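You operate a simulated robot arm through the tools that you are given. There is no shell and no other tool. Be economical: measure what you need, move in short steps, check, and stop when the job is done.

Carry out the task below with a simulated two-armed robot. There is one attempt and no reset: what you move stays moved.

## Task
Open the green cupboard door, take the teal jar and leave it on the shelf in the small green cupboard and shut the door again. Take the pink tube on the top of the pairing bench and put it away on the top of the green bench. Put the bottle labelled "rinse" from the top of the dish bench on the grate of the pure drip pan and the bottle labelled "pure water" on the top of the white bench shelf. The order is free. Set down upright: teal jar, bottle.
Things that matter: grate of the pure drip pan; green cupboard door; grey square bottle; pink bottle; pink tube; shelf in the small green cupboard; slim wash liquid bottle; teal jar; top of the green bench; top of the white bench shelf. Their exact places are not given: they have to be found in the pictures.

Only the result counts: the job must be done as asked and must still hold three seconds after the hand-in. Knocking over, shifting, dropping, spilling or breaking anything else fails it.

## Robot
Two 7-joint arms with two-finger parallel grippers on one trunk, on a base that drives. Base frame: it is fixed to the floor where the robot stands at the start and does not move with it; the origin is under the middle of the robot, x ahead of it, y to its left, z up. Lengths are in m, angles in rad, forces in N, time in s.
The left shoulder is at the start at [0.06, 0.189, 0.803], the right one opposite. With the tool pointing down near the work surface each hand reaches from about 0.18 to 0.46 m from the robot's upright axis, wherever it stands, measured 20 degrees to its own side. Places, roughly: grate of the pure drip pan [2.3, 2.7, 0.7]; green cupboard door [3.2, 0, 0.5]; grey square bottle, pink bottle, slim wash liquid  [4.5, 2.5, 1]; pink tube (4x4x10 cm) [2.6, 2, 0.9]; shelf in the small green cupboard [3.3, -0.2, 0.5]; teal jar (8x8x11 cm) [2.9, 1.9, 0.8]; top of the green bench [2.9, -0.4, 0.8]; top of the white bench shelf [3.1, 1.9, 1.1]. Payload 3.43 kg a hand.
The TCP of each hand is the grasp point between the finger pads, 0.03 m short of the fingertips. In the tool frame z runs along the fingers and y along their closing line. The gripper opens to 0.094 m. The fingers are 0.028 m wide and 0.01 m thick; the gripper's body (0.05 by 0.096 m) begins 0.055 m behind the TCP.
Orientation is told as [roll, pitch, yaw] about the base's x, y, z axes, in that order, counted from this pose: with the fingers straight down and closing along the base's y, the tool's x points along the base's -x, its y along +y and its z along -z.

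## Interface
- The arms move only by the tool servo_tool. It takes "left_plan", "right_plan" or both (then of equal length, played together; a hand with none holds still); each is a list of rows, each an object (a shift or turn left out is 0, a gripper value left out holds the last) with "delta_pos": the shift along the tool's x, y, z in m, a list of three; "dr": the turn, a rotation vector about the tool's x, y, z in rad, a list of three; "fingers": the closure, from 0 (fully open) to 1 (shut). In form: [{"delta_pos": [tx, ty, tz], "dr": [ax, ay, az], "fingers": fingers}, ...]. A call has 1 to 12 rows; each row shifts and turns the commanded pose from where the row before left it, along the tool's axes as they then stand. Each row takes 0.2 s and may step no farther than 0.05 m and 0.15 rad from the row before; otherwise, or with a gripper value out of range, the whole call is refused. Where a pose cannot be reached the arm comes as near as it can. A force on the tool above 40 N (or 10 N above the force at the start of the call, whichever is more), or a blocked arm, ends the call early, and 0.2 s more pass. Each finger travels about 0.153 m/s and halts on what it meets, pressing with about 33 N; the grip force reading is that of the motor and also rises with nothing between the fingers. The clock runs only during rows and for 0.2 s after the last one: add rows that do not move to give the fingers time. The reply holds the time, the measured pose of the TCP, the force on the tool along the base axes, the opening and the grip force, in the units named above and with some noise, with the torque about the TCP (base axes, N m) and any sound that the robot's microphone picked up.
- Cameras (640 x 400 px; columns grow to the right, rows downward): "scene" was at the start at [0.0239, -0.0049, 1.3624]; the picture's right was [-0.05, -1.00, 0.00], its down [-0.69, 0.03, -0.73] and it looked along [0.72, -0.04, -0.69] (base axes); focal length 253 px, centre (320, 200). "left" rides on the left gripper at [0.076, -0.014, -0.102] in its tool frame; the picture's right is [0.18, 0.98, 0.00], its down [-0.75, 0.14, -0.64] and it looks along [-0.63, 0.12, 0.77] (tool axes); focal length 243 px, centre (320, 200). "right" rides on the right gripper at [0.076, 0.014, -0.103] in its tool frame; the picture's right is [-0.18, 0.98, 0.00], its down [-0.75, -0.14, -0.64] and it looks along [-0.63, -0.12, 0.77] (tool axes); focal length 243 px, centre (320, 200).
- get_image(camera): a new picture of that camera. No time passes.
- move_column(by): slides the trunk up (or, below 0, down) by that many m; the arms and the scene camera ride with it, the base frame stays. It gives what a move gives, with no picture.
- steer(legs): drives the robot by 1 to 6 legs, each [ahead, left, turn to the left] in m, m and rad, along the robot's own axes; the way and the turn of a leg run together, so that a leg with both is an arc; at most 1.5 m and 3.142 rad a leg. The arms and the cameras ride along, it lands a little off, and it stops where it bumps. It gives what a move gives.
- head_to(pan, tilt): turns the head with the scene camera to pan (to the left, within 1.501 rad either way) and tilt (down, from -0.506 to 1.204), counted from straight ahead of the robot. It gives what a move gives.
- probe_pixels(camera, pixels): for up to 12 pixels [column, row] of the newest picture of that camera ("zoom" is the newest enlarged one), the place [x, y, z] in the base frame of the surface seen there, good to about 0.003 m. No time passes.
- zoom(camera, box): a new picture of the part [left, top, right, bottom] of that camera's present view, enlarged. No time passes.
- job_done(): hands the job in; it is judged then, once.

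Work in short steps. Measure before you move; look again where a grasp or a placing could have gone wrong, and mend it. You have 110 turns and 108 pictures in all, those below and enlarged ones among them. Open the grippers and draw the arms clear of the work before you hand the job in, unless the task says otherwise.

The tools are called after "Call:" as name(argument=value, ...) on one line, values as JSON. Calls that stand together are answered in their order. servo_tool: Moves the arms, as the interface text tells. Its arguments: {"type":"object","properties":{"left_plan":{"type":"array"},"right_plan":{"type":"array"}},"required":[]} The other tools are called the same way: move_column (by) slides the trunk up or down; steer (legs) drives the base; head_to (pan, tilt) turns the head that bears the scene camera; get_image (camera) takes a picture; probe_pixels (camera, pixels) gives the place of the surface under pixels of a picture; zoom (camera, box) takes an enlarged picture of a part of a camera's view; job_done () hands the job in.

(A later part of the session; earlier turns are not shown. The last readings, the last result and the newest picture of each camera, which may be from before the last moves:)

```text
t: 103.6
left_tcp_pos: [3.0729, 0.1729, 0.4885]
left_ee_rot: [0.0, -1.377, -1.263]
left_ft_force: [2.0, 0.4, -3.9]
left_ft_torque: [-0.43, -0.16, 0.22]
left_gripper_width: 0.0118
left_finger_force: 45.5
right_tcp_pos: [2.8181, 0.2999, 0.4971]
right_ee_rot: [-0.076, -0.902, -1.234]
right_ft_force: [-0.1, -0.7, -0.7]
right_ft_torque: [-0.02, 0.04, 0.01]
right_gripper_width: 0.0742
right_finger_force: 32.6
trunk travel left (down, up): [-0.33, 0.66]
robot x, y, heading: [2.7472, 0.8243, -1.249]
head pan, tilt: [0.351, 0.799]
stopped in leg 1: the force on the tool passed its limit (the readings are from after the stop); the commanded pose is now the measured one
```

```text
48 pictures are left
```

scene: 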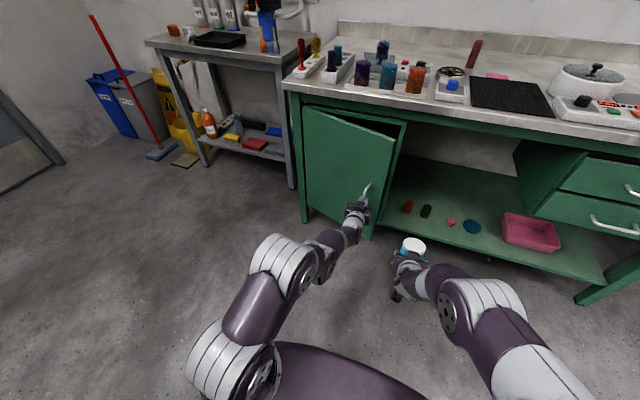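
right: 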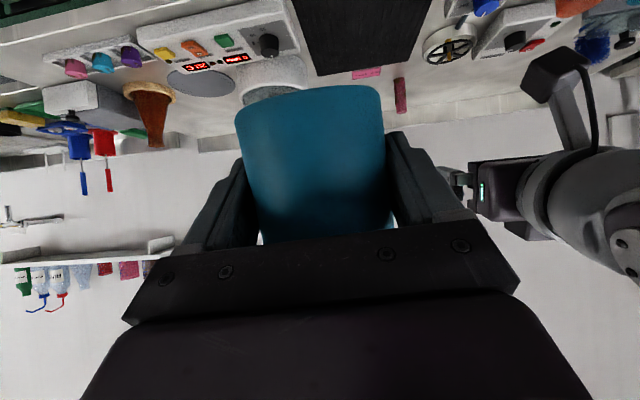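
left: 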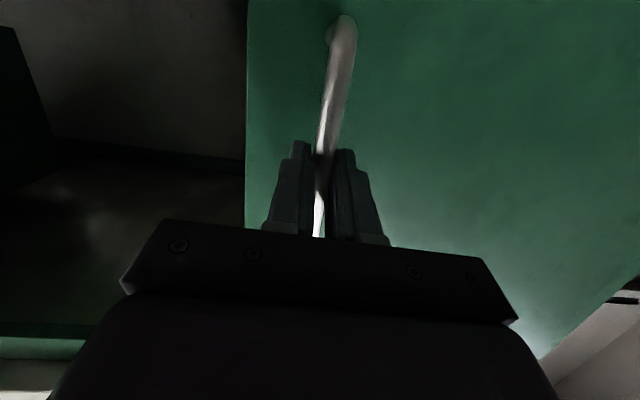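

Door ~16° open. One more small pull with the base with more leftward share.

Call:
steer(legs=[[-0.04, 0.025, -0.02]])

```text
t: 104.5
left_tcp_pos: [3.0792, 0.2017, 0.4889]
left_ee_rot: [0.002, -1.376, -1.266]
left_ft_force: [2.9, -1.0, -3.0]
left_ft_torque: [-0.39, -0.07, 0.18]
left_gripper_width: 0.0118
left_finger_force: 45.2
right_tcp_pos: [2.8203, 0.3321, 0.4966]
right_ee_rot: [-0.079, -0.9, -1.244]
right_ft_force: [0.6, 0.3, -0.2]
right_ft_torque: [-0.01, 0.0, -0.01]
right_gripper_width: 0.0743
right_finger_force: 33.1
trunk travel left (down, up): [-0.33, 0.66]
robot x, y, heading: [2.7547, 0.8554, -1.265]
head pan, tilt: [0.351, 0.799]
stopped in leg 1: the force on the tool passed its limit (the readings are from after the stop); the commanded pose is now the measured one
```

About 20° open. I release (half open) and back the hand off while relaxing its pitch so the arm can retract.

Call:
servo_tool(left_plan=[{"fingers": 0.5}, {"fingers": 0.5}, {"delta_pos": [0, 0, -0.025], "dr": [0, 0.08, 0]}, {"delta_pos": [0, 0, -0.03], "dr": [0, 0.1, 0]}, {"delta_pos": [0, 0, -0.03], "dr": [0, 0.1, 0]}, {}])

Call:
get_image(camera="left")

Call:
get_image(camera="scene")

```text
t: 105.9
left_tcp_pos: [3.0548, 0.2802, 0.5126]
left_ee_rot: [0.0, -1.097, -1.269]
left_ft_force: [0.0, 0.1, 0.1]
left_ft_torque: [-0.02, -0.02, -0.01]
left_gripper_width: 0.047
left_finger_force: 0.1
right_tcp_pos: [2.8198, 0.3318, 0.497]
right_ee_rot: [-0.08, -0.901, -1.246]
right_ft_force: [0.1, -0.1, -1.1]
right_ft_torque: [0.0, 0.01, 0.03]
right_gripper_width: 0.0744
right_finger_force: 33.2
trunk travel left (down, up): [-0.33, 0.66]
robot x, y, heading: [2.7567, 0.8542, -1.263]
head pan, tilt: [0.351, 0.799]
```

```text
47 pictures are left
```

left: 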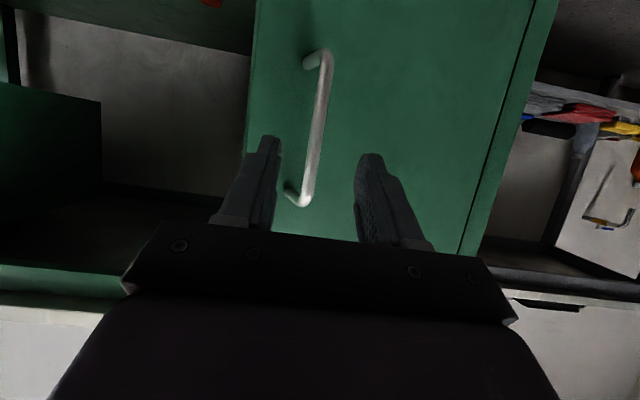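

```text
46 pictures are left
```

scene: 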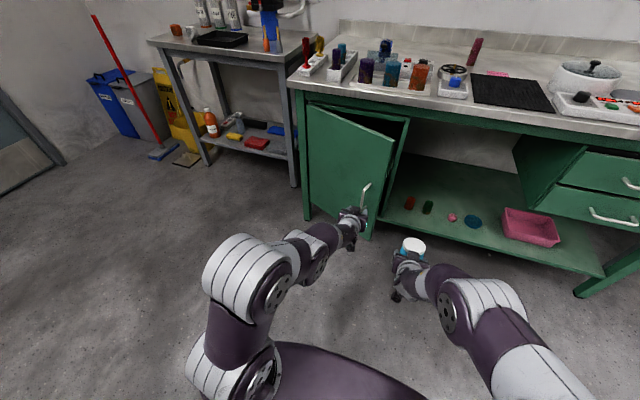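

Handle is free. Using the base I move right 0.17 past the door's edge, then forward 0.17 so the closed left fingers come behind it.

Call:
servo_tool(left_plan=[{"fingers": 1}, {"fingers": 1}, {"fingers": 1}])

Call:
steer(legs=[[0, -0.17, 0], [0.17, 0, 0]])

Call:
get_image(camera="scene")

Call:
get_image(camera="left")

```text
t: 106.7
left_tcp_pos: [3.0552, 0.2795, 0.5127]
left_ee_rot: [0.001, -1.098, -1.267]
left_ft_force: [-1.3, 0.1, 0.6]
left_ft_torque: [-0.01, 0.04, 0.03]
left_gripper_width: 0.0
left_finger_force: 32.8
right_tcp_pos: [2.8203, 0.3338, 0.4967]
right_ee_rot: [-0.076, -0.9, -1.246]
right_ft_force: [-0.4, -0.1, -0.6]
right_ft_torque: [-0.03, 0.01, 0.0]
right_gripper_width: 0.0743
right_finger_force: 32.9
trunk travel left (down, up): [-0.33, 0.66]
robot x, y, heading: [2.7542, 0.8537, -1.264]
head pan, tilt: [0.351, 0.799]
```

```text
t: 109.3
left_tcp_pos: [2.9408, 0.0624, 0.5129]
left_ee_rot: [0.001, -1.099, -1.27]
left_ft_force: [0.0, -0.1, -0.2]
left_ft_torque: [0.0, -0.03, 0.0]
left_gripper_width: 0.0001
left_finger_force: 33.4
right_tcp_pos: [2.7059, 0.1165, 0.4964]
right_ee_rot: [-0.077, -0.901, -1.247]
right_ft_force: [0.1, -0.4, -0.1]
right_ft_torque: [-0.01, 0.03, -0.02]
right_gripper_width: 0.0743
right_finger_force: 33.0
trunk travel left (down, up): [-0.33, 0.66]
robot x, y, heading: [2.6412, 0.6429, -1.268]
head pan, tilt: [0.351, 0.799]
```

```text
45 pictures are left
```

scene: 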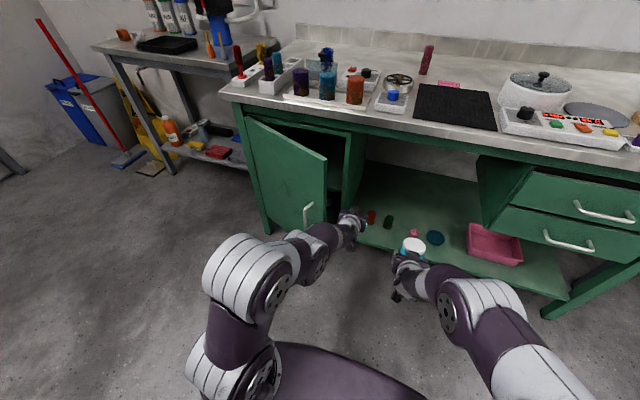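

```text
44 pictures are left
```

left: 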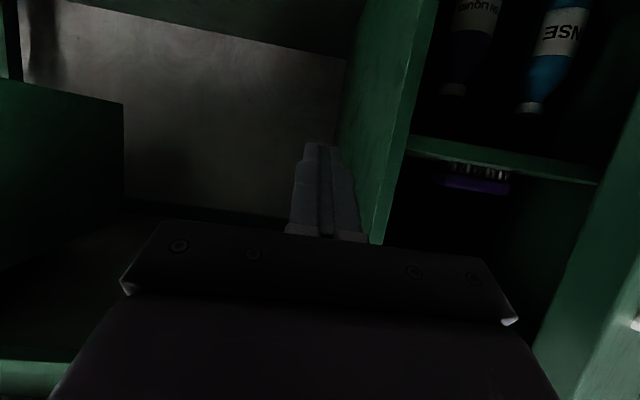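

I can see the shelf inside (row ~155 of the left view). The fingers are behind the door's edge; I sweep left 0.2 with the base to push it open.

Call:
steer(legs=[[0, 0.2, 0]])

Call:
get_image(camera="scene")

```text
t: 110.3
left_tcp_pos: [2.9941, 0.0804, 0.5116]
left_ee_rot: [0.012, -1.091, -1.298]
left_ft_force: [-0.7, -0.3, -1.1]
left_ft_torque: [-0.02, 0.0, 0.0]
left_gripper_width: 0.0001
left_finger_force: 33.3
right_tcp_pos: [2.7651, 0.1342, 0.497]
right_ee_rot: [-0.076, -0.9, -1.247]
right_ft_force: [0.6, -0.3, -1.1]
right_ft_torque: [0.01, 0.01, -0.02]
right_gripper_width: 0.0743
right_finger_force: 33.3
trunk travel left (down, up): [-0.33, 0.66]
robot x, y, heading: [2.7039, 0.6597, -1.268]
head pan, tilt: [0.351, 0.799]
stopped in leg 1: the force on the tool passed its limit (the readings are from after the stop); the commanded pose is now the measured one
```

```text
43 pictures are left
```

scene: 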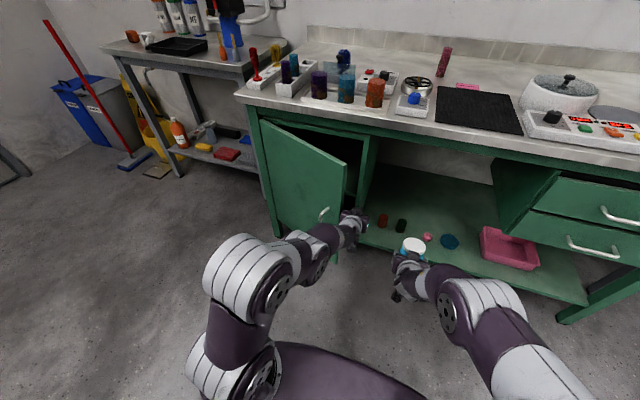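

The gripper body jams against the door's end face. I back right 0.06 and turn the left hand ~40° left so the fingers can slip behind the door.

Call:
steer(legs=[[0, -0.06, 0]])

Call:
servo_tool(left_plan=[{"dr": [-0.125, 0, -0.065]}, {"dr": [-0.125, 0, -0.065]}, {"dr": [-0.125, 0, -0.065]}, {"dr": [-0.125, 0, -0.065]}, {"dr": [-0.125, 0, -0.065]}, {}])

Call:
get_image(camera="left")

Call:
get_image(camera="scene")

```text
t: 111.3
left_tcp_pos: [2.9359, 0.0616, 0.5112]
left_ee_rot: [0.013, -1.095, -1.297]
left_ft_force: [0.7, 1.0, -0.2]
left_ft_torque: [-0.03, 0.02, -0.05]
left_gripper_width: 0.0
left_finger_force: 32.6
right_tcp_pos: [2.7099, 0.1177, 0.4969]
right_ee_rot: [-0.078, -0.901, -1.25]
right_ft_force: [0.3, -0.9, -0.8]
right_ft_torque: [-0.02, 0.0, -0.02]
right_gripper_width: 0.0744
right_finger_force: 32.8
trunk travel left (down, up): [-0.33, 0.66]
robot x, y, heading: [2.6447, 0.6431, -1.267]
head pan, tilt: [0.351, 0.799]
```

```text
t: 112.7
left_tcp_pos: [2.9365, 0.0622, 0.5115]
left_ee_rot: [0.008, -1.097, -0.586]
left_ft_force: [-0.2, 0.0, -0.2]
left_ft_torque: [-0.01, 0.02, 0.01]
left_gripper_width: 0.0001
left_finger_force: 33.0
right_tcp_pos: [2.7086, 0.1169, 0.4974]
right_ee_rot: [-0.079, -0.9, -1.247]
right_ft_force: [-0.3, 0.5, -0.8]
right_ft_torque: [-0.01, 0.0, 0.01]
right_gripper_width: 0.0744
right_finger_force: 33.1
trunk travel left (down, up): [-0.33, 0.66]
robot x, y, heading: [2.6445, 0.6386, -1.266]
head pan, tilt: [0.351, 0.799]
```

```text
42 pictures are left
```

left: 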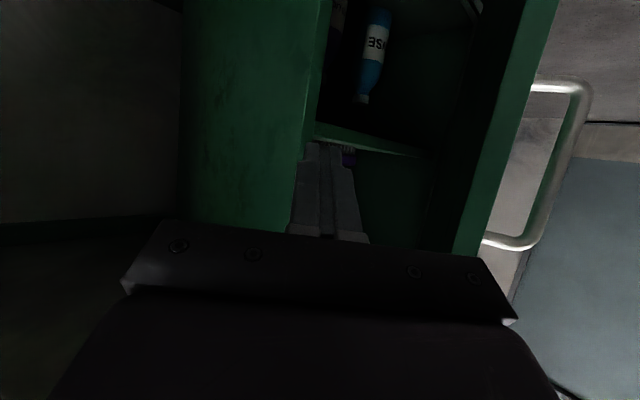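

```text
41 pictures are left
```

scene: 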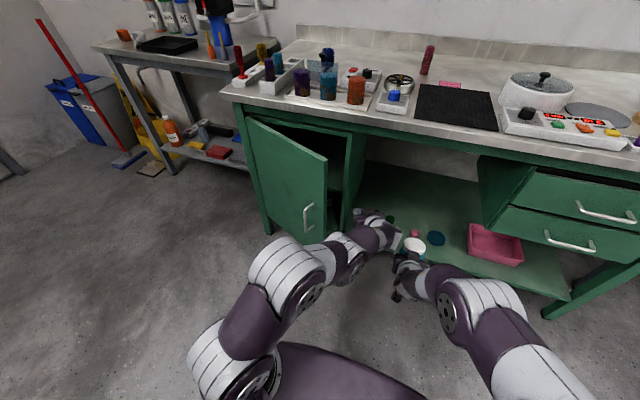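

The fingers now point into the gap between the cabinet side (col ~305) and the door (col ~490). I sweep left 0.25 with the base.

Call:
steer(legs=[[0, 0.25, 0]])

Call:
get_image(camera="scene")

```text
t: 114.0
left_tcp_pos: [3.0365, 0.0927, 0.5123]
left_ee_rot: [-0.003, -1.094, -0.596]
left_ft_force: [0.7, 0.2, 0.4]
left_ft_torque: [0.02, 0.0, 0.02]
left_gripper_width: 0.0
left_finger_force: 32.9
right_tcp_pos: [2.8141, 0.15, 0.4975]
right_ee_rot: [-0.077, -0.901, -1.25]
right_ft_force: [-1.1, -0.7, -0.8]
right_ft_torque: [0.0, 0.0, -0.02]
right_gripper_width: 0.0745
right_finger_force: 32.9
trunk travel left (down, up): [-0.33, 0.66]
robot x, y, heading: [2.7552, 0.6737, -1.268]
head pan, tilt: [0.351, 0.799]
stopped in leg 1: the force on the tool passed its limit (the readings are from after the stop); the commanded pose is now the measured one
```

```text
40 pictures are left
```

scene: 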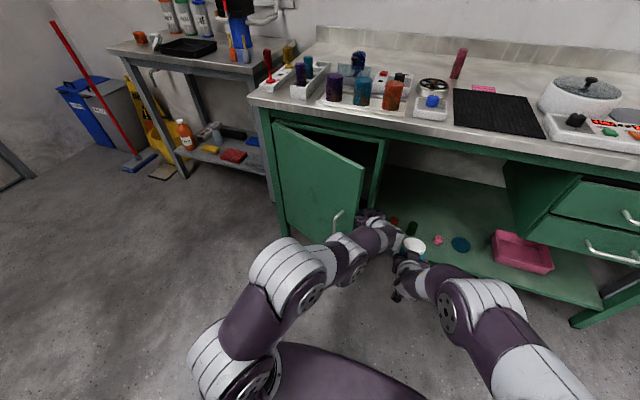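

The body corner still meets the door's edge. I back right 0.05, go 0.04 deeper with the base, turn the hand 0.3 rad more left, and retry.

Call:
steer(legs=[[0, -0.05, 0], [0.04, 0, 0]])

Call:
servo_tool(left_plan=[{"dr": [-0.13, 0, -0.068]}, {"dr": [-0.13, 0, -0.068]}, {}])

Call:
steer(legs=[[0, 0.25, 0]])

Call:
get_image(camera="scene")

```text
t: 115.4
left_tcp_pos: [3.0018, 0.039, 0.5115]
left_ee_rot: [-0.002, -1.092, -0.595]
left_ft_force: [-0.2, 0.4, -0.3]
left_ft_torque: [0.02, 0.05, -0.05]
left_gripper_width: 0.0
left_finger_force: 33.3
right_tcp_pos: [2.7806, 0.0971, 0.4969]
right_ee_rot: [-0.078, -0.901, -1.248]
right_ft_force: [-0.1, -0.3, -1.2]
right_ft_torque: [0.02, 0.0, -0.01]
right_gripper_width: 0.0745
right_finger_force: 33.0
trunk travel left (down, up): [-0.33, 0.66]
robot x, y, heading: [2.7136, 0.622, -1.265]
head pan, tilt: [0.351, 0.799]
```

```text
t: 116.2
left_tcp_pos: [3.0113, 0.0292, 0.5117]
left_ee_rot: [-0.015, -1.076, -0.482]
left_ft_force: [0.6, -1.0, 0.7]
left_ft_torque: [-0.01, -0.03, -0.04]
left_gripper_width: 0.0
left_finger_force: 32.6
left hand out of reach, approached as far as the arm can: row 1, 2
right_tcp_pos: [2.7813, 0.0962, 0.496]
right_ee_rot: [-0.078, -0.9, -1.247]
right_ft_force: [0.7, 0.7, -0.4]
right_ft_torque: [-0.03, 0.0, -0.03]
right_gripper_width: 0.0743
right_finger_force: 32.8
trunk travel left (down, up): [-0.33, 0.66]
robot x, y, heading: [2.7174, 0.6199, -1.264]
head pan, tilt: [0.351, 0.799]
```

```text
t: 117.7
left_tcp_pos: [3.1554, 0.0805, 0.5113]
left_ee_rot: [-0.008, -1.079, -0.531]
left_ft_force: [0.4, 0.1, -0.6]
left_ft_torque: [0.01, -0.01, 0.0]
left_gripper_width: 0.0001
left_finger_force: 33.0
right_tcp_pos: [2.9434, 0.1521, 0.4977]
right_ee_rot: [-0.076, -0.906, -1.257]
right_ft_force: [0.1, 0.0, -0.8]
right_ft_torque: [0.03, -0.02, 0.0]
right_gripper_width: 0.0741
right_finger_force: 32.9
trunk travel left (down, up): [-0.33, 0.66]
robot x, y, heading: [2.8838, 0.6743, -1.283]
head pan, tilt: [0.351, 0.799]
stopped in leg 1: the robot was blocked; the commanded pose is now the measured one
```

```text
39 pictures are left
```

scene: 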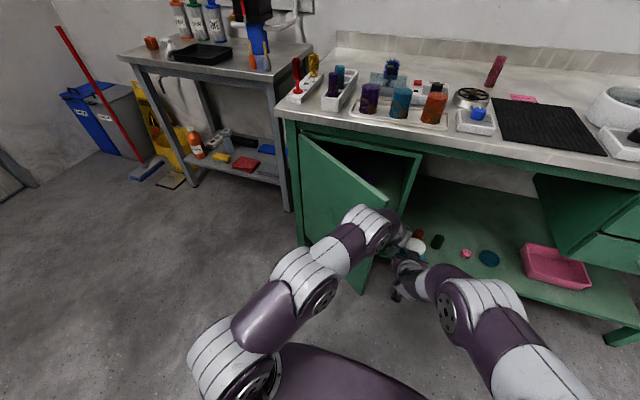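

The door is ~45° open. The hand is now behind it, so pulling back-left should swing it farther.

Call:
steer(legs=[[-0.12, 0.04, 0]])

Call:
get_image(camera="scene")

```text
t: 119.0
left_tcp_pos: [3.1624, 0.2077, 0.5083]
left_ee_rot: [-0.003, -1.075, -0.53]
left_ft_force: [-0.2, -0.8, 0.3]
left_ft_torque: [-0.01, -0.01, 0.0]
left_gripper_width: 0.0
left_finger_force: 33.1
right_tcp_pos: [2.9489, 0.2775, 0.4973]
right_ee_rot: [-0.077, -0.903, -1.257]
right_ft_force: [-0.2, -0.5, -0.2]
right_ft_torque: [-0.01, 0.01, 0.01]
right_gripper_width: 0.0745
right_finger_force: 32.5
trunk travel left (down, up): [-0.33, 0.66]
robot x, y, heading: [2.8871, 0.8039, -1.277]
head pan, tilt: [0.351, 0.799]
```

```text
38 pictures are left
```

scene: 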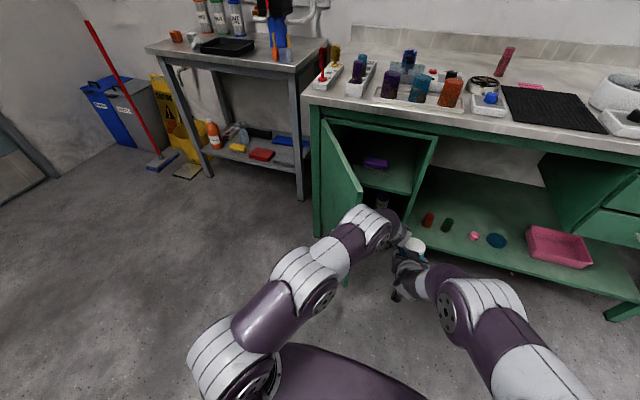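

Open ~65°, the shelf now visible. I push farther left 0.2.

Call:
steer(legs=[[-0.02, 0.2, 0]])

Call:
get_image(camera="scene")

```text
t: 120.5
left_tcp_pos: [3.3473, 0.2849, 0.5084]
left_ee_rot: [-0.002, -1.075, -0.529]
left_ft_force: [0.0, 0.6, -0.4]
left_ft_torque: [0.04, -0.01, 0.0]
left_gripper_width: 0.0
left_finger_force: 33.3
right_tcp_pos: [3.1344, 0.3535, 0.4972]
right_ee_rot: [-0.079, -0.904, -1.255]
right_ft_force: [0.2, -0.8, -0.5]
right_ft_torque: [0.03, 0.01, -0.03]
right_gripper_width: 0.0746
right_finger_force: 33.0
trunk travel left (down, up): [-0.33, 0.66]
robot x, y, heading: [3.0701, 0.8815, -1.274]
head pan, tilt: [0.351, 0.799]
```

```text
37 pictures are left
```

scene: 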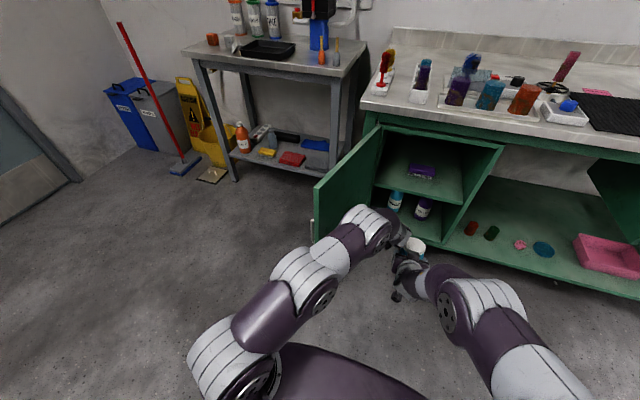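

About 90° open. One more small push left, then I probe the shelf.

Call:
steer(legs=[[0, 0.09, 0]])

Call:
head_to(pan=0.1, tilt=0.6)

Call:
zoom(camera="scene", box=[160, 100, 480, 300])

```text
t: 121.5
left_tcp_pos: [3.3745, 0.2935, 0.5075]
left_ee_rot: [-0.006, -1.068, -0.538]
left_ft_force: [0.4, -0.2, 1.6]
left_ft_torque: [0.01, 0.0, -0.02]
left_gripper_width: 0.0
left_finger_force: 32.9
right_tcp_pos: [3.1676, 0.3649, 0.4978]
right_ee_rot: [-0.079, -0.902, -1.255]
right_ft_force: [0.7, -0.1, -0.8]
right_ft_torque: [0.01, -0.03, 0.02]
right_gripper_width: 0.0746
right_finger_force: 33.0
trunk travel left (down, up): [-0.33, 0.66]
robot x, y, heading: [3.1046, 0.8911, -1.273]
head pan, tilt: [0.351, 0.799]
stopped in leg 1: the force on the tool passed its limit (the readings are from after the stop); the commanded pose is now the measured one
```

```text
t: 122.2
left_tcp_pos: [3.3743, 0.293, 0.5079]
left_ee_rot: [-0.009, -1.07, -0.537]
left_ft_force: [0.2, -0.2, -0.7]
left_ft_torque: [-0.03, 0.01, -0.02]
left_gripper_width: 0.0
left_finger_force: 32.9
right_tcp_pos: [3.1667, 0.3646, 0.4974]
right_ee_rot: [-0.081, -0.902, -1.254]
right_ft_force: [-0.4, -0.1, -0.5]
right_ft_torque: [0.0, -0.01, 0.03]
right_gripper_width: 0.0743
right_finger_force: 32.8
trunk travel left (down, up): [-0.33, 0.66]
robot x, y, heading: [3.1039, 0.8884, -1.274]
head pan, tilt: [0.099, 0.6]
```

```text
2.00 times, centred on (320, 200) of scene
```

zoom: 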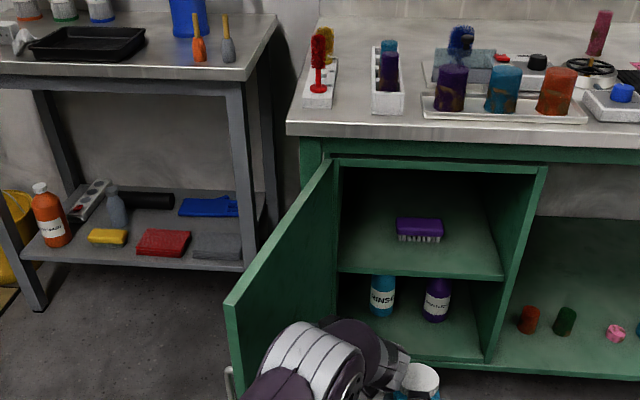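

The shelf has a purple brush in its middle. I probe the shelf, brush, and opening edges.

Call:
probe_pixels(camera="zoom", pixels=[[345, 268], [500, 275], [420, 260], [490, 245], [400, 240], [440, 240], [420, 225], [350, 175], [535, 175], [440, 170], [230, 310], [330, 170]])

```text
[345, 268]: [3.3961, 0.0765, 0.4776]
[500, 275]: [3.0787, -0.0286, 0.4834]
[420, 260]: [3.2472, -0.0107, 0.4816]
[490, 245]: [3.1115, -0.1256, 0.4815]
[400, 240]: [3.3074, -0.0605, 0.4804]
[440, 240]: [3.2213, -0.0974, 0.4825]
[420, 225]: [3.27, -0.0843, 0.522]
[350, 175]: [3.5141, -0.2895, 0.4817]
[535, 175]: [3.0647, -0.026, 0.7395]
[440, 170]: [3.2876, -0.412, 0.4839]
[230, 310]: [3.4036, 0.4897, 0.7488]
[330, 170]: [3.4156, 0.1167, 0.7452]
```

Shelf z 0.4815, front edge at depth 0.045, brush around u 0.48–0.58, depth 0.15. Jar target: u 0.44, depth 0.10. I shift the robot right 0.14, fold the left hand back and up, and extend/flatten the right hand.

Call:
steer(legs=[[0, -0.14, 0]])

Call:
servo_tool(left_plan=[{"dr": [0.125, 0, 0.065]}, {"dr": [0.125, 0, 0.065]}, {"dr": [0.125, 0, 0.065]}, {"dr": [0.125, 0, 0.065]}, {"delta_pos": [-0.01, 0.01, -0.04], "dr": [0, 0.12, 0]}, {"delta_pos": [-0.01, 0.01, -0.04], "dr": [0, 0.12, 0]}, {"delta_pos": [-0.02, 0.01, -0.04], "dr": [0, 0.12, 0]}, {"delta_pos": [-0.02, 0.01, -0.04], "dr": [0, 0.12, 0]}], right_plan=[{}, {}, {}, {}, {"delta_pos": [-0.0225, 0, 0.021], "dr": [0, -0.05, 0]}, {"delta_pos": [-0.0225, 0, 0.021], "dr": [0, -0.05, 0]}, {"delta_pos": [-0.0225, 0, 0.021], "dr": [0, -0.05, 0]}, {"delta_pos": [-0.0225, 0, 0.021], "dr": [0, -0.05, 0]}])

Call:
get_image(camera="scene")

```text
t: 123.5
left_tcp_pos: [3.2424, 0.2529, 0.5077]
left_ee_rot: [-0.008, -1.071, -0.537]
left_ft_force: [-0.5, -0.1, 0.3]
left_ft_torque: [-0.01, -0.05, -0.03]
left_gripper_width: 0.0
left_finger_force: 33.1
right_tcp_pos: [3.034, 0.3244, 0.4972]
right_ee_rot: [-0.077, -0.903, -1.257]
right_ft_force: [0.1, 0.4, 0.0]
right_ft_torque: [-0.02, 0.03, 0.0]
right_gripper_width: 0.0745
right_finger_force: 33.2
trunk travel left (down, up): [-0.33, 0.66]
robot x, y, heading: [2.974, 0.8486, -1.272]
head pan, tilt: [0.099, 0.6]
```

```text
t: 125.3
left_tcp_pos: [3.2414, 0.348, 0.6504]
left_ee_rot: [-0.019, -0.594, -1.094]
left_ft_force: [0.0, 0.1, 0.1]
left_ft_torque: [-0.01, -0.03, 0.0]
left_gripper_width: 0.0
left_finger_force: 33.0
right_tcp_pos: [3.0693, 0.2072, 0.5249]
right_ee_rot: [-0.106, -1.102, -1.219]
right_ft_force: [0.2, -0.3, -1.4]
right_ft_torque: [0.01, 0.0, 0.0]
right_gripper_width: 0.0744
right_finger_force: 33.1
trunk travel left (down, up): [-0.33, 0.66]
robot x, y, heading: [2.9742, 0.8499, -1.275]
head pan, tilt: [0.099, 0.6]
```

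```text
35 pictures are left
```

scene: 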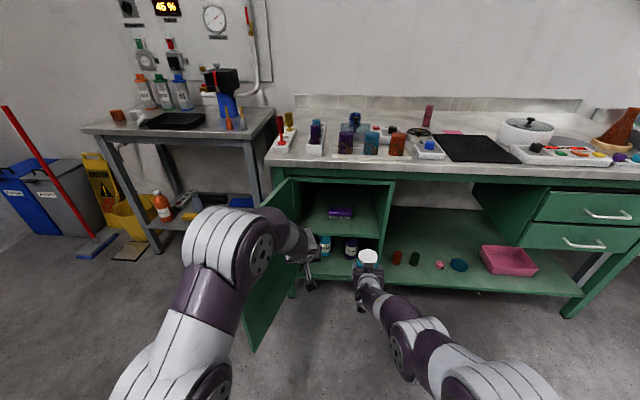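

The door stays open. I level the jar's roll, raise it 3 cm, and draw the left hand back 0.17 before driving in.

Call:
servo_tool(left_plan=[{"delta_pos": [0.03, 0, -0.03]}, {"delta_pos": [0.03, 0, -0.03]}, {"delta_pos": [0.03, 0, -0.03]}, {"delta_pos": [0.03, 0, -0.03]}, {}], right_plan=[{"dr": [-0.064, 0, 0]}, {"delta_pos": [-0.027, 0.004, -0.0135]}, {}, {}, {}])

Call:
zoom(camera="scene", box=[270, 170, 470, 295])

```text
t: 126.5
left_tcp_pos: [3.1655, 0.4985, 0.6833]
left_ee_rot: [-0.016, -0.594, -1.099]
left_ft_force: [-0.4, 0.0, -0.2]
left_ft_torque: [0.03, 0.02, -0.01]
left_gripper_width: 0.0
left_finger_force: 33.1
right_tcp_pos: [3.0725, 0.2078, 0.5543]
right_ee_rot: [-0.043, -1.1, -1.218]
right_ft_force: [0.0, 0.2, 0.2]
right_ft_torque: [0.01, 0.0, 0.0]
right_gripper_width: 0.0745
right_finger_force: 32.5
trunk travel left (down, up): [-0.33, 0.66]
robot x, y, heading: [2.9768, 0.8506, -1.272]
head pan, tilt: [0.099, 0.6]
```

```text
3.20 times, centred on (370, 232) of scene
```

zoom: 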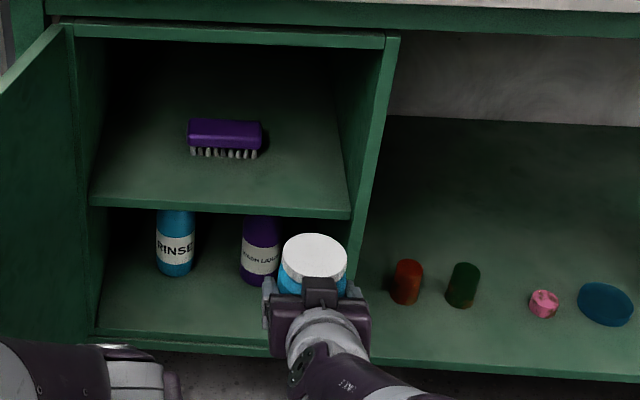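

Call:
probe_pixels(camera="zoom", pixels=[[315, 250], [300, 240], [330, 240], [315, 240], [315, 262], [350, 195], [395, 100]])

Call:
get_image(camera="right")

```text
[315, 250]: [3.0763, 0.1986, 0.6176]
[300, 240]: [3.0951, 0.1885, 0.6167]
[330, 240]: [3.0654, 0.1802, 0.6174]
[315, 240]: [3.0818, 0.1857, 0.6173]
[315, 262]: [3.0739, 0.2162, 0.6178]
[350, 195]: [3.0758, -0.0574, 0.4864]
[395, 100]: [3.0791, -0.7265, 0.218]
```

```text
33 pictures are left
```

right: 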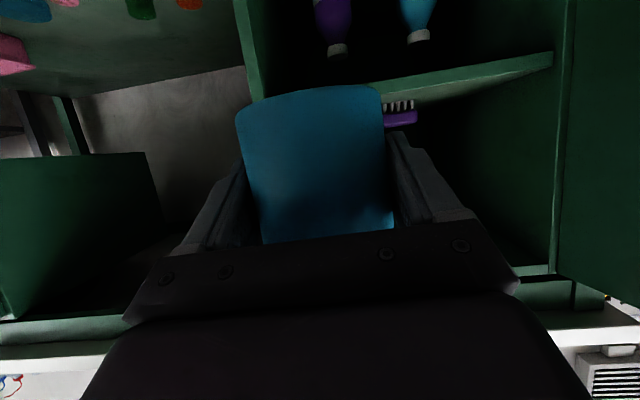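

The lid top is level (z 0.617), so the jar hangs upright with its bottom at ~0.512. I drive in 0.246 forward, 0.022 left.

Call:
steer(legs=[[0, 0.022, 0], [0.246, 0, 0]])

Call:
get_image(camera="right")

Call:
zoom(camera="scene", box=[220, 170, 420, 295])

```text
t: 128.8
left_tcp_pos: [3.2616, 0.2653, 0.6844]
left_ee_rot: [-0.019, -0.595, -1.097]
left_ft_force: [0.2, 0.7, 0.7]
left_ft_torque: [0.02, -0.02, 0.0]
left_gripper_width: 0.0
left_finger_force: 33.2
right_tcp_pos: [3.1677, -0.0245, 0.5541]
right_ee_rot: [-0.042, -1.1, -1.217]
right_ft_force: [0.1, -0.6, 0.0]
right_ft_torque: [0.01, -0.01, -0.01]
right_gripper_width: 0.074
right_finger_force: 33.6
trunk travel left (down, up): [-0.33, 0.66]
robot x, y, heading: [3.0674, 0.6166, -1.276]
head pan, tilt: [0.099, 0.6]
```

```text
32 pictures are left
```

right: 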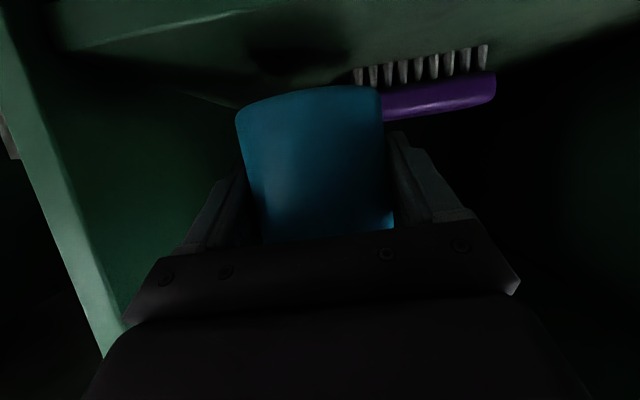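

```text
3.20 times, centred on (320, 232) of scene
```

zoom: 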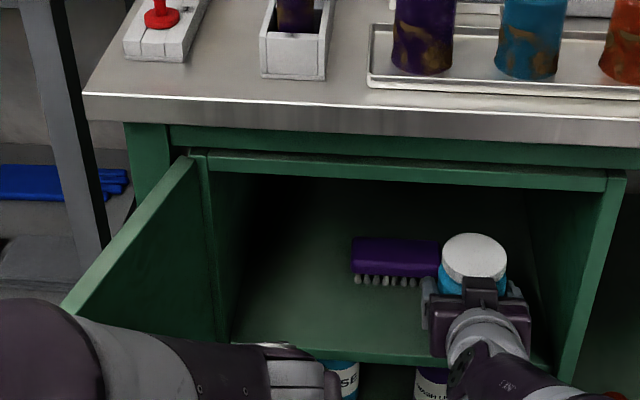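

Jar centre is at u≈0.457, depth ≈0.095, over the shelf. I lower by the trunk 0.029.

Call:
move_column(by=-0.028)

Call:
zoom(camera="scene", box=[270, 190, 430, 290])

```text
t: 129.5
left_tcp_pos: [3.262, 0.2662, 0.6559]
left_ee_rot: [-0.02, -0.594, -1.097]
left_ft_force: [-0.7, 0.5, 0.0]
left_ft_torque: [0.0, -0.05, 0.0]
left_gripper_width: 0.0
left_finger_force: 33.1
right_tcp_pos: [3.168, -0.0232, 0.5269]
right_ee_rot: [-0.045, -1.101, -1.218]
right_ft_force: [-0.1, -0.1, -0.3]
right_ft_torque: [0.0, -0.02, 0.03]
right_gripper_width: 0.074
right_finger_force: 32.9
trunk travel left (down, up): [-0.302, 0.688]
robot x, y, heading: [3.0667, 0.6202, -1.272]
head pan, tilt: [0.099, 0.6]
```

```text
4.00 times, centred on (350, 240) of scene
```

zoom: 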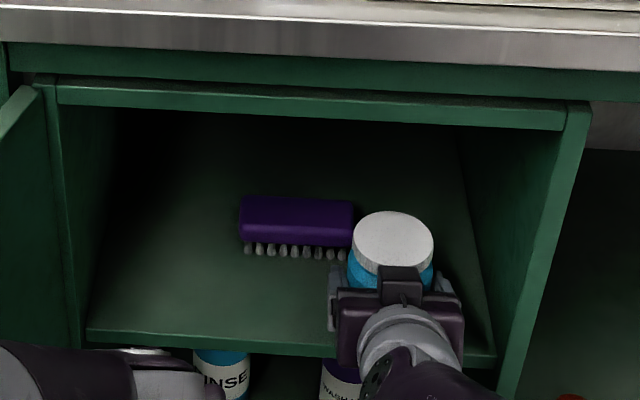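

No contact yet; lower 4 mm more.

Call:
move_column(by=-0.004)

Call:
zoom(camera="right", box=[160, 0, 560, 250])

```text
t: 130.0
left_tcp_pos: [3.2601, 0.266, 0.6505]
left_ee_rot: [-0.02, -0.595, -1.096]
left_ft_force: [-0.7, 0.1, -0.5]
left_ft_torque: [0.04, 0.03, -0.02]
left_gripper_width: 0.0002
left_finger_force: 32.8
right_tcp_pos: [3.1675, -0.0237, 0.5251]
right_ee_rot: [-0.044, -1.107, -1.217]
right_ft_force: [-0.3, -1.1, 6.1]
right_ft_torque: [-0.07, -0.22, -0.03]
right_gripper_width: 0.0741
right_finger_force: 33.0
trunk travel left (down, up): [-0.298, 0.692]
robot x, y, heading: [3.0695, 0.6159, -1.27]
head pan, tilt: [0.099, 0.6]
```

```text
1.60 times, centred on (360, 125) of right
```

zoom: 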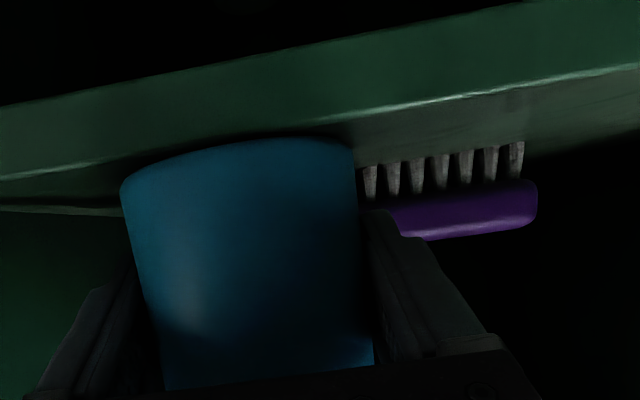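

Contact at 6 N. I open the fingers a little (to ~0.088) and drive straight back 0.25.

Call:
servo_tool(right_plan=[{"fingers": 0.15}, {"fingers": 0.06}, {"fingers": 0.06}, {}])

Call:
steer(legs=[[-0.2, 0, 0]])

Call:
zoom(camera="scene", box=[200, 150, 440, 300])

```text
t: 131.0
left_tcp_pos: [3.2597, 0.2668, 0.652]
left_ee_rot: [-0.019, -0.594, -1.098]
left_ft_force: [-0.5, 0.2, 0.8]
left_ft_torque: [0.0, 0.03, -0.01]
left_gripper_width: 0.0001
left_finger_force: 33.2
right_tcp_pos: [3.1666, -0.0233, 0.5229]
right_ee_rot: [-0.043, -1.1, -1.22]
right_ft_force: [-0.1, -0.7, -0.1]
right_ft_torque: [-0.01, 0.02, 0.0]
right_gripper_width: 0.0885
right_finger_force: 0.1
trunk travel left (down, up): [-0.298, 0.692]
robot x, y, heading: [3.0691, 0.6201, -1.273]
head pan, tilt: [0.099, 0.6]
```

```text
t: 132.7
left_tcp_pos: [3.2003, 0.4614, 0.6525]
left_ee_rot: [-0.02, -0.595, -1.097]
left_ft_force: [0.7, -0.1, -0.2]
left_ft_torque: [-0.03, -0.01, 0.01]
left_gripper_width: 0.0001
left_finger_force: 32.8
right_tcp_pos: [3.1069, 0.1723, 0.5224]
right_ee_rot: [-0.042, -1.102, -1.221]
right_ft_force: [0.3, -0.4, 0.3]
right_ft_torque: [0.0, 0.02, 0.01]
right_gripper_width: 0.0884
right_finger_force: 0.0
trunk travel left (down, up): [-0.298, 0.692]
robot x, y, heading: [3.0078, 0.8115, -1.272]
head pan, tilt: [0.099, 0.6]
```

```text
2.67 times, centred on (320, 225) of scene
```

zoom: 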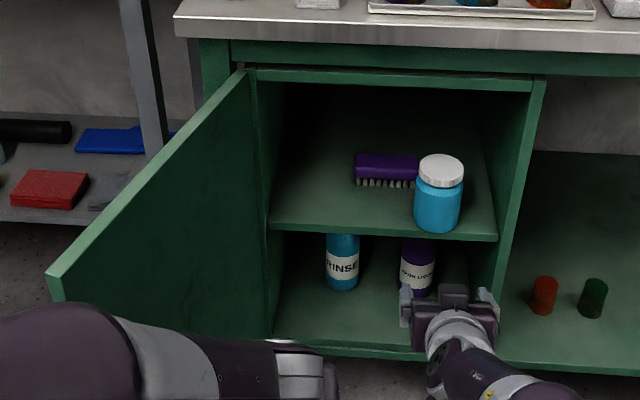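

The jar stands on the shelf. To shut the door I must get the left hand outside it; first I fold the right hand back so it won't hit the door from the inside.

Call:
servo_tool(right_plan=[{"delta_pos": [0, 0, -0.045], "dr": [0, 0.1, 0]}, {"delta_pos": [0, 0, -0.045], "dr": [0, 0.12, 0]}, {"delta_pos": [0.01, 0, -0.045], "dr": [0, 0.12, 0]}, {"delta_pos": [0.015, 0, -0.04], "dr": [0, 0.13, 0]}, {"delta_pos": [0.03, 0, -0.03], "dr": [0, 0.13, 0]}, {"delta_pos": [0.03, 0, -0.02], "dr": [0, 0.13, 0]}, {"delta_pos": [0.03, 0, -0.02], "dr": [0, 0.13, 0]}], left_plan=[{}, {"dr": [0, 0.1, 0]}, {"delta_pos": [0.03, 0, 0], "dr": [0, 0.1, 0]}, {"delta_pos": [0.03, 0, 0], "dr": [0, 0.1, 0]}, {}, {}, {}])

Call:
steer(legs=[[-0.06, 0, 0.014], [0, 0.36, 0]])

Call:
get_image(camera="scene")

```text
t: 134.2
left_tcp_pos: [3.1748, 0.5087, 0.6255]
left_ee_rot: [-0.017, -0.294, -1.104]
left_ft_force: [0.1, 0.4, 0.2]
left_ft_torque: [0.0, -0.04, 0.03]
left_gripper_width: 0.0002
left_finger_force: 33.1
right_tcp_pos: [3.0251, 0.4322, 0.6235]
right_ee_rot: [-0.021, -0.239, -1.254]
right_ft_force: [0.7, 0.0, -0.6]
right_ft_torque: [0.02, -0.02, 0.01]
right_gripper_width: 0.0885
right_finger_force: 0.1
trunk travel left (down, up): [-0.298, 0.692]
robot x, y, heading: [3.0129, 0.8148, -1.272]
head pan, tilt: [0.099, 0.6]
```

```text
t: 137.1
left_tcp_pos: [3.5037, 0.6737, 0.6247]
left_ee_rot: [-0.016, -0.295, -1.099]
left_ft_force: [0.3, 0.2, 0.0]
left_ft_torque: [0.02, 0.03, -0.02]
left_gripper_width: 0.0
left_finger_force: 32.9
right_tcp_pos: [3.3529, 0.5976, 0.6235]
right_ee_rot: [-0.022, -0.241, -1.248]
right_ft_force: [0.7, 0.3, -0.2]
right_ft_torque: [0.02, -0.01, 0.0]
right_gripper_width: 0.0881
right_finger_force: 0.1
trunk travel left (down, up): [-0.298, 0.692]
robot x, y, heading: [3.3367, 0.9799, -1.271]
head pan, tilt: [0.099, 0.6]
```

```text
27 pictures are left
```

scene: 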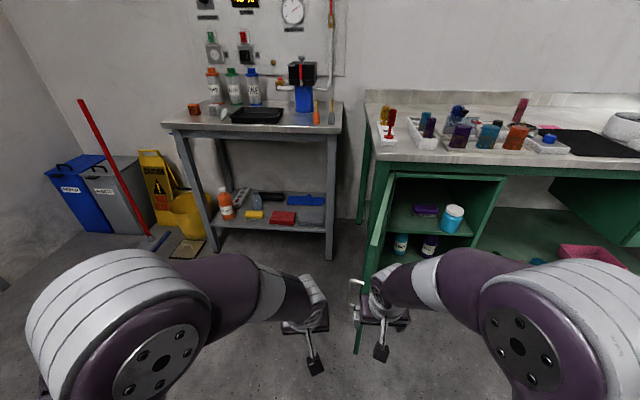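

Left hand is outside the door, but the right hand is in line with the door's edge. I probe the side table's and door's edges to see the room on the left.

Call:
probe_pixels(camera="scene", pixels=[[328, 255], [340, 125], [332, 132], [378, 200], [358, 340], [354, 290], [390, 150]])

```text
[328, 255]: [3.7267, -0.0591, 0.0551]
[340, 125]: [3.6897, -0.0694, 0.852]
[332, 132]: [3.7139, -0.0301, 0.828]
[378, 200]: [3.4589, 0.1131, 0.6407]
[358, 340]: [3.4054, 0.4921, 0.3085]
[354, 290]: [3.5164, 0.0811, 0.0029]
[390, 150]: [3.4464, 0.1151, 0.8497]
```

The side table starts at depth 0.245, so there's room. I close the right fingers, move left 0.17, forward 0.28, so the right hand stands outside the door, then sweep right.

Call:
servo_tool(right_plan=[{"fingers": 1}, {"fingers": 1}, {"fingers": 1}])

Call:
steer(legs=[[0, 0.17, 0.013], [0.28, 0, 0], [0, -0.3, 0]])

Call:
get_image(camera="scene")

```text
t: 137.9
left_tcp_pos: [3.5032, 0.6738, 0.6244]
left_ee_rot: [-0.015, -0.296, -1.097]
left_ft_force: [-0.4, -0.1, 0.3]
left_ft_torque: [0.01, 0.02, 0.03]
left_gripper_width: 0.0
left_finger_force: 32.9
right_tcp_pos: [3.3535, 0.5975, 0.6233]
right_ee_rot: [-0.018, -0.242, -1.248]
right_ft_force: [0.2, 0.2, -0.2]
right_ft_torque: [0.0, -0.01, 0.0]
right_gripper_width: 0.0
right_finger_force: 33.0
trunk travel left (down, up): [-0.298, 0.692]
robot x, y, heading: [3.3365, 0.9776, -1.272]
head pan, tilt: [0.099, 0.6]
```

```text
t: 142.6
left_tcp_pos: [3.4665, 0.3701, 0.625]
left_ee_rot: [-0.015, -0.295, -1.091]
left_ft_force: [0.2, 0.3, 0.3]
left_ft_torque: [0.01, -0.02, -0.01]
left_gripper_width: 0.0003
left_finger_force: 32.4
right_tcp_pos: [3.3183, 0.2905, 0.6243]
right_ee_rot: [-0.018, -0.24, -1.24]
right_ft_force: [0.5, -0.5, -0.2]
right_ft_torque: [-0.02, 0.03, 0.02]
right_gripper_width: 0.0001
right_finger_force: 33.1
trunk travel left (down, up): [-0.298, 0.692]
robot x, y, heading: [3.2973, 0.6711, -1.263]
head pan, tilt: [0.099, 0.6]
```

```text
26 pictures are left
```

scene: 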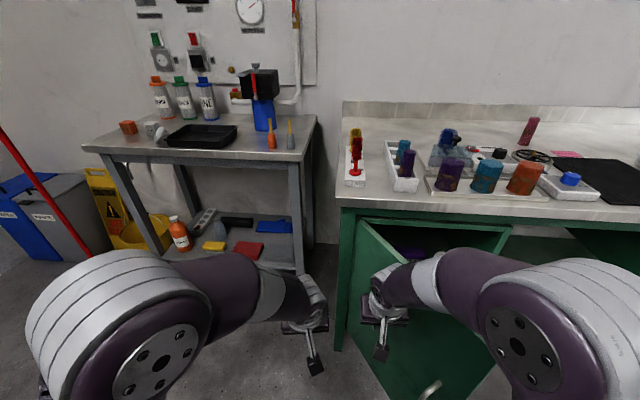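

The door is swinging shut. I continue right 0.18 and then push forward 0.12.

Call:
steer(legs=[[0, -0.2, 0], [0.13, 0, 0]])

Call:
get_image(camera="scene")

```text
t: 145.1
left_tcp_pos: [3.3186, 0.1851, 0.6244]
left_ee_rot: [-0.014, -0.296, -1.094]
left_ft_force: [0.5, 0.2, -0.3]
left_ft_torque: [0.0, 0.03, -0.01]
left_gripper_width: 0.0
left_finger_force: 32.8
right_tcp_pos: [3.1695, 0.105, 0.6234]
right_ee_rot: [-0.02, -0.241, -1.242]
right_ft_force: [0.1, -0.1, -0.3]
right_ft_torque: [-0.02, -0.04, 0.02]
right_gripper_width: 0.0003
right_finger_force: 33.3
trunk travel left (down, up): [-0.298, 0.692]
robot x, y, heading: [3.1473, 0.4841, -1.266]
head pan, tilt: [0.099, 0.6]
```

```text
25 pictures are left
```

scene: 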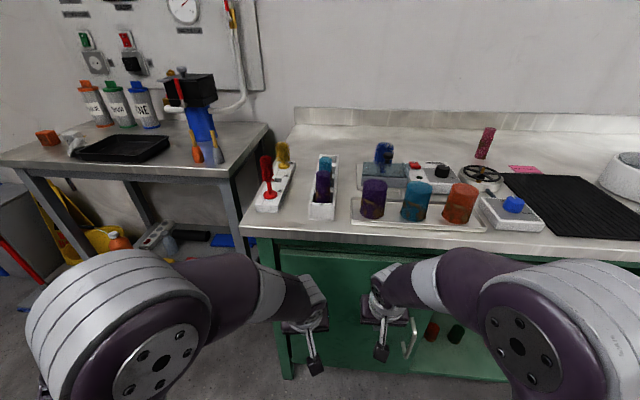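

Almost shut. I push 0.04 more to seat it, then back away and check.

Call:
steer(legs=[[0.04, 0, 0]])

Call:
steer(legs=[[-0.3, 0, 0], [0, -0.3, 0]])

Call:
head_to(pan=0.4, tilt=0.6)

Call:
get_image(camera="scene")

```text
t: 146.0
left_tcp_pos: [3.3292, 0.1504, 0.6244]
left_ee_rot: [-0.015, -0.295, -1.092]
left_ft_force: [-0.6, -0.1, 1.1]
left_ft_torque: [0.01, 0.0, 0.0]
left_gripper_width: 0.0
left_finger_force: 33.0
right_tcp_pos: [3.1787, 0.0727, 0.6229]
right_ee_rot: [-0.022, -0.234, -1.245]
right_ft_force: [-0.3, 0.1, 0.7]
right_ft_torque: [0.03, 0.01, -0.02]
right_gripper_width: 0.0001
right_finger_force: 33.2
trunk travel left (down, up): [-0.298, 0.692]
robot x, y, heading: [3.1585, 0.4519, -1.268]
head pan, tilt: [0.099, 0.6]
stopped in leg 1: the force on the tool passed its limit (the readings are from after the stop); the commanded pose is now the measured one
```

```text
t: 149.8
left_tcp_pos: [2.947, 0.3536, 0.6263]
left_ee_rot: [-0.016, -0.295, -1.084]
left_ft_force: [0.2, 0.5, -0.2]
left_ft_torque: [0.02, 0.0, 0.01]
left_gripper_width: 0.0
left_finger_force: 33.0
right_tcp_pos: [2.7976, 0.2761, 0.6225]
right_ee_rot: [-0.022, -0.23, -1.237]
right_ft_force: [-0.3, 0.3, -0.1]
right_ft_torque: [0.0, 0.03, 0.02]
right_gripper_width: 0.0002
right_finger_force: 32.9
trunk travel left (down, up): [-0.298, 0.692]
robot x, y, heading: [2.778, 0.6579, -1.253]
head pan, tilt: [0.099, 0.6]
```

```text
t: 150.6
left_tcp_pos: [2.9465, 0.3533, 0.6244]
left_ee_rot: [-0.015, -0.294, -1.087]
left_ft_force: [0.1, 0.2, 0.5]
left_ft_torque: [0.03, -0.01, -0.02]
left_gripper_width: 0.0001
left_finger_force: 32.2
right_tcp_pos: [2.7981, 0.2771, 0.6228]
right_ee_rot: [-0.023, -0.231, -1.239]
right_ft_force: [-0.2, 0.8, 0.6]
right_ft_torque: [-0.01, -0.01, 0.02]
right_gripper_width: 0.0
right_finger_force: 33.5
trunk travel left (down, up): [-0.298, 0.692]
robot x, y, heading: [2.7788, 0.6541, -1.259]
head pan, tilt: [0.4, 0.6]
```

```text
24 pictures are left
```

scene: 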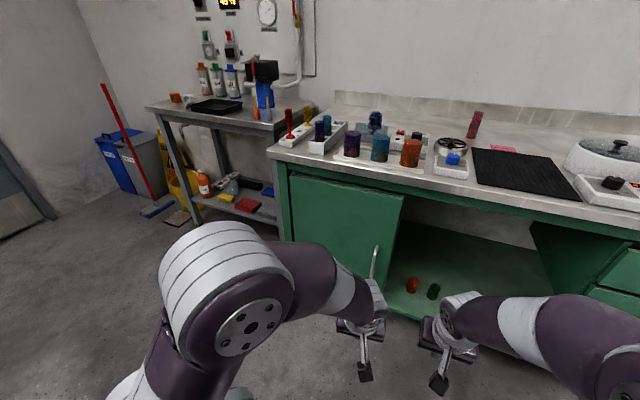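

The door looks shut; I verify its plane with probes.

Call:
probe_pixels(camera="scene", pixels=[[395, 205], [300, 200], [350, 220], [285, 200]])

```text
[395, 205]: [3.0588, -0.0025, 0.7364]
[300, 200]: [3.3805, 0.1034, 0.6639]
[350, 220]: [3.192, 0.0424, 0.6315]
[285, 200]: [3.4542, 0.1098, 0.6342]
```

Door shut (face at depth 0.017 as before). Now the bottles: I raise the trunk, drive left along the bench, turn to heading 0.31 and look into the corridor before the dish bench.

Call:
move_column(by=0.5)

Call:
steer(legs=[[0, 0.98, 0], [0, 0, 1.57], [0.25, 0.3, 0]])

Call:
head_to(pan=0.6, tilt=0.5)

Call:
get_image(camera="scene")

```text
refused: 0.5 is not a number from -0.4 to 0.4
```

```text
t: 161.6
left_tcp_pos: [4.1761, 1.4812, 0.6241]
left_ee_rot: [-0.015, -0.293, 0.471]
left_ft_force: [0.3, 0.8, 0.5]
left_ft_torque: [0.02, 0.0, -0.02]
left_gripper_width: 0.0
left_finger_force: 33.4
right_tcp_pos: [4.2502, 1.3288, 0.6219]
right_ee_rot: [-0.022, -0.233, 0.319]
right_ft_force: [0.1, 0.6, -0.1]
right_ft_torque: [0.03, -0.02, -0.03]
right_gripper_width: 0.0
right_finger_force: 32.6
trunk travel left (down, up): [-0.298, 0.692]
robot x, y, heading: [3.8717, 1.3152, 0.303]
head pan, tilt: [0.4, 0.6]
```

```text
t: 162.3
left_tcp_pos: [4.1773, 1.4812, 0.6247]
left_ee_rot: [-0.018, -0.295, 0.469]
left_ft_force: [0.4, -0.2, 0.6]
left_ft_torque: [0.01, -0.01, 0.01]
left_gripper_width: 0.0
left_finger_force: 32.9
right_tcp_pos: [4.2514, 1.3291, 0.6221]
right_ee_rot: [-0.022, -0.234, 0.319]
right_ft_force: [0.3, -0.2, 0.0]
right_ft_torque: [0.02, 0.02, 0.01]
right_gripper_width: 0.0001
right_finger_force: 33.0
trunk travel left (down, up): [-0.298, 0.692]
robot x, y, heading: [3.8725, 1.3106, 0.301]
head pan, tilt: [0.6, 0.499]
```

```text
23 pictures are left
```

scene: 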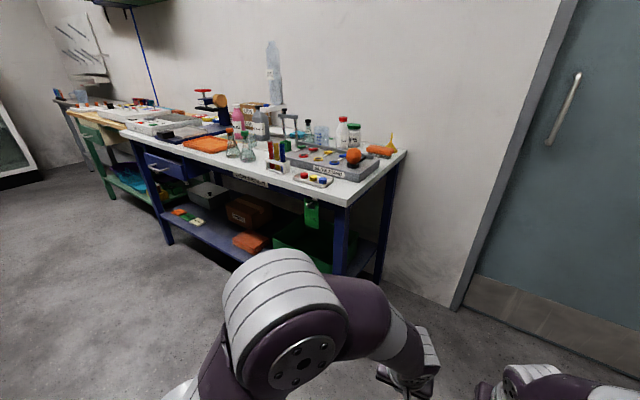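

The column step was too large; I raise in two steps, then zoom on the bottles around (250,115).

Call:
move_column(by=0.38)

Call:
move_column(by=0.15)

Call:
zoom(camera="scene", box=[180, 140, 420, 290])

```text
t: 166.0
left_tcp_pos: [4.176, 1.4796, 1.0053]
left_ee_rot: [-0.014, -0.295, 0.471]
left_ft_force: [0.0, -0.3, -0.1]
left_ft_torque: [-0.03, 0.01, -0.03]
left_gripper_width: 0.0
left_finger_force: 32.7
right_tcp_pos: [4.251, 1.3306, 1.0035]
right_ee_rot: [-0.023, -0.231, 0.322]
right_ft_force: [-0.1, -0.3, -0.1]
right_ft_torque: [0.02, 0.0, -0.02]
right_gripper_width: 0.0
right_finger_force: 33.2
trunk travel left (down, up): [-0.678, 0.312]
robot x, y, heading: [3.8722, 1.3126, 0.299]
head pan, tilt: [0.6, 0.499]
```

```text
t: 167.7
left_tcp_pos: [4.1771, 1.4809, 1.155]
left_ee_rot: [-0.015, -0.294, 0.47]
left_ft_force: [0.2, -0.3, 0.8]
left_ft_torque: [-0.04, -0.02, 0.0]
left_gripper_width: 0.0
left_finger_force: 33.2
right_tcp_pos: [4.2518, 1.3303, 1.1524]
right_ee_rot: [-0.022, -0.231, 0.32]
right_ft_force: [0.8, 0.7, 0.4]
right_ft_torque: [0.01, -0.03, -0.02]
right_gripper_width: 0.0002
right_finger_force: 33.0
trunk travel left (down, up): [-0.828, 0.162]
robot x, y, heading: [3.8731, 1.3115, 0.303]
head pan, tilt: [0.6, 0.499]
```

```text
2.67 times, centred on (300, 215) of scene
```

zoom: 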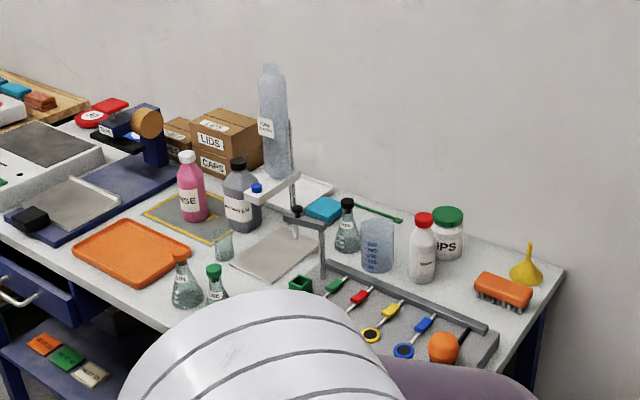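

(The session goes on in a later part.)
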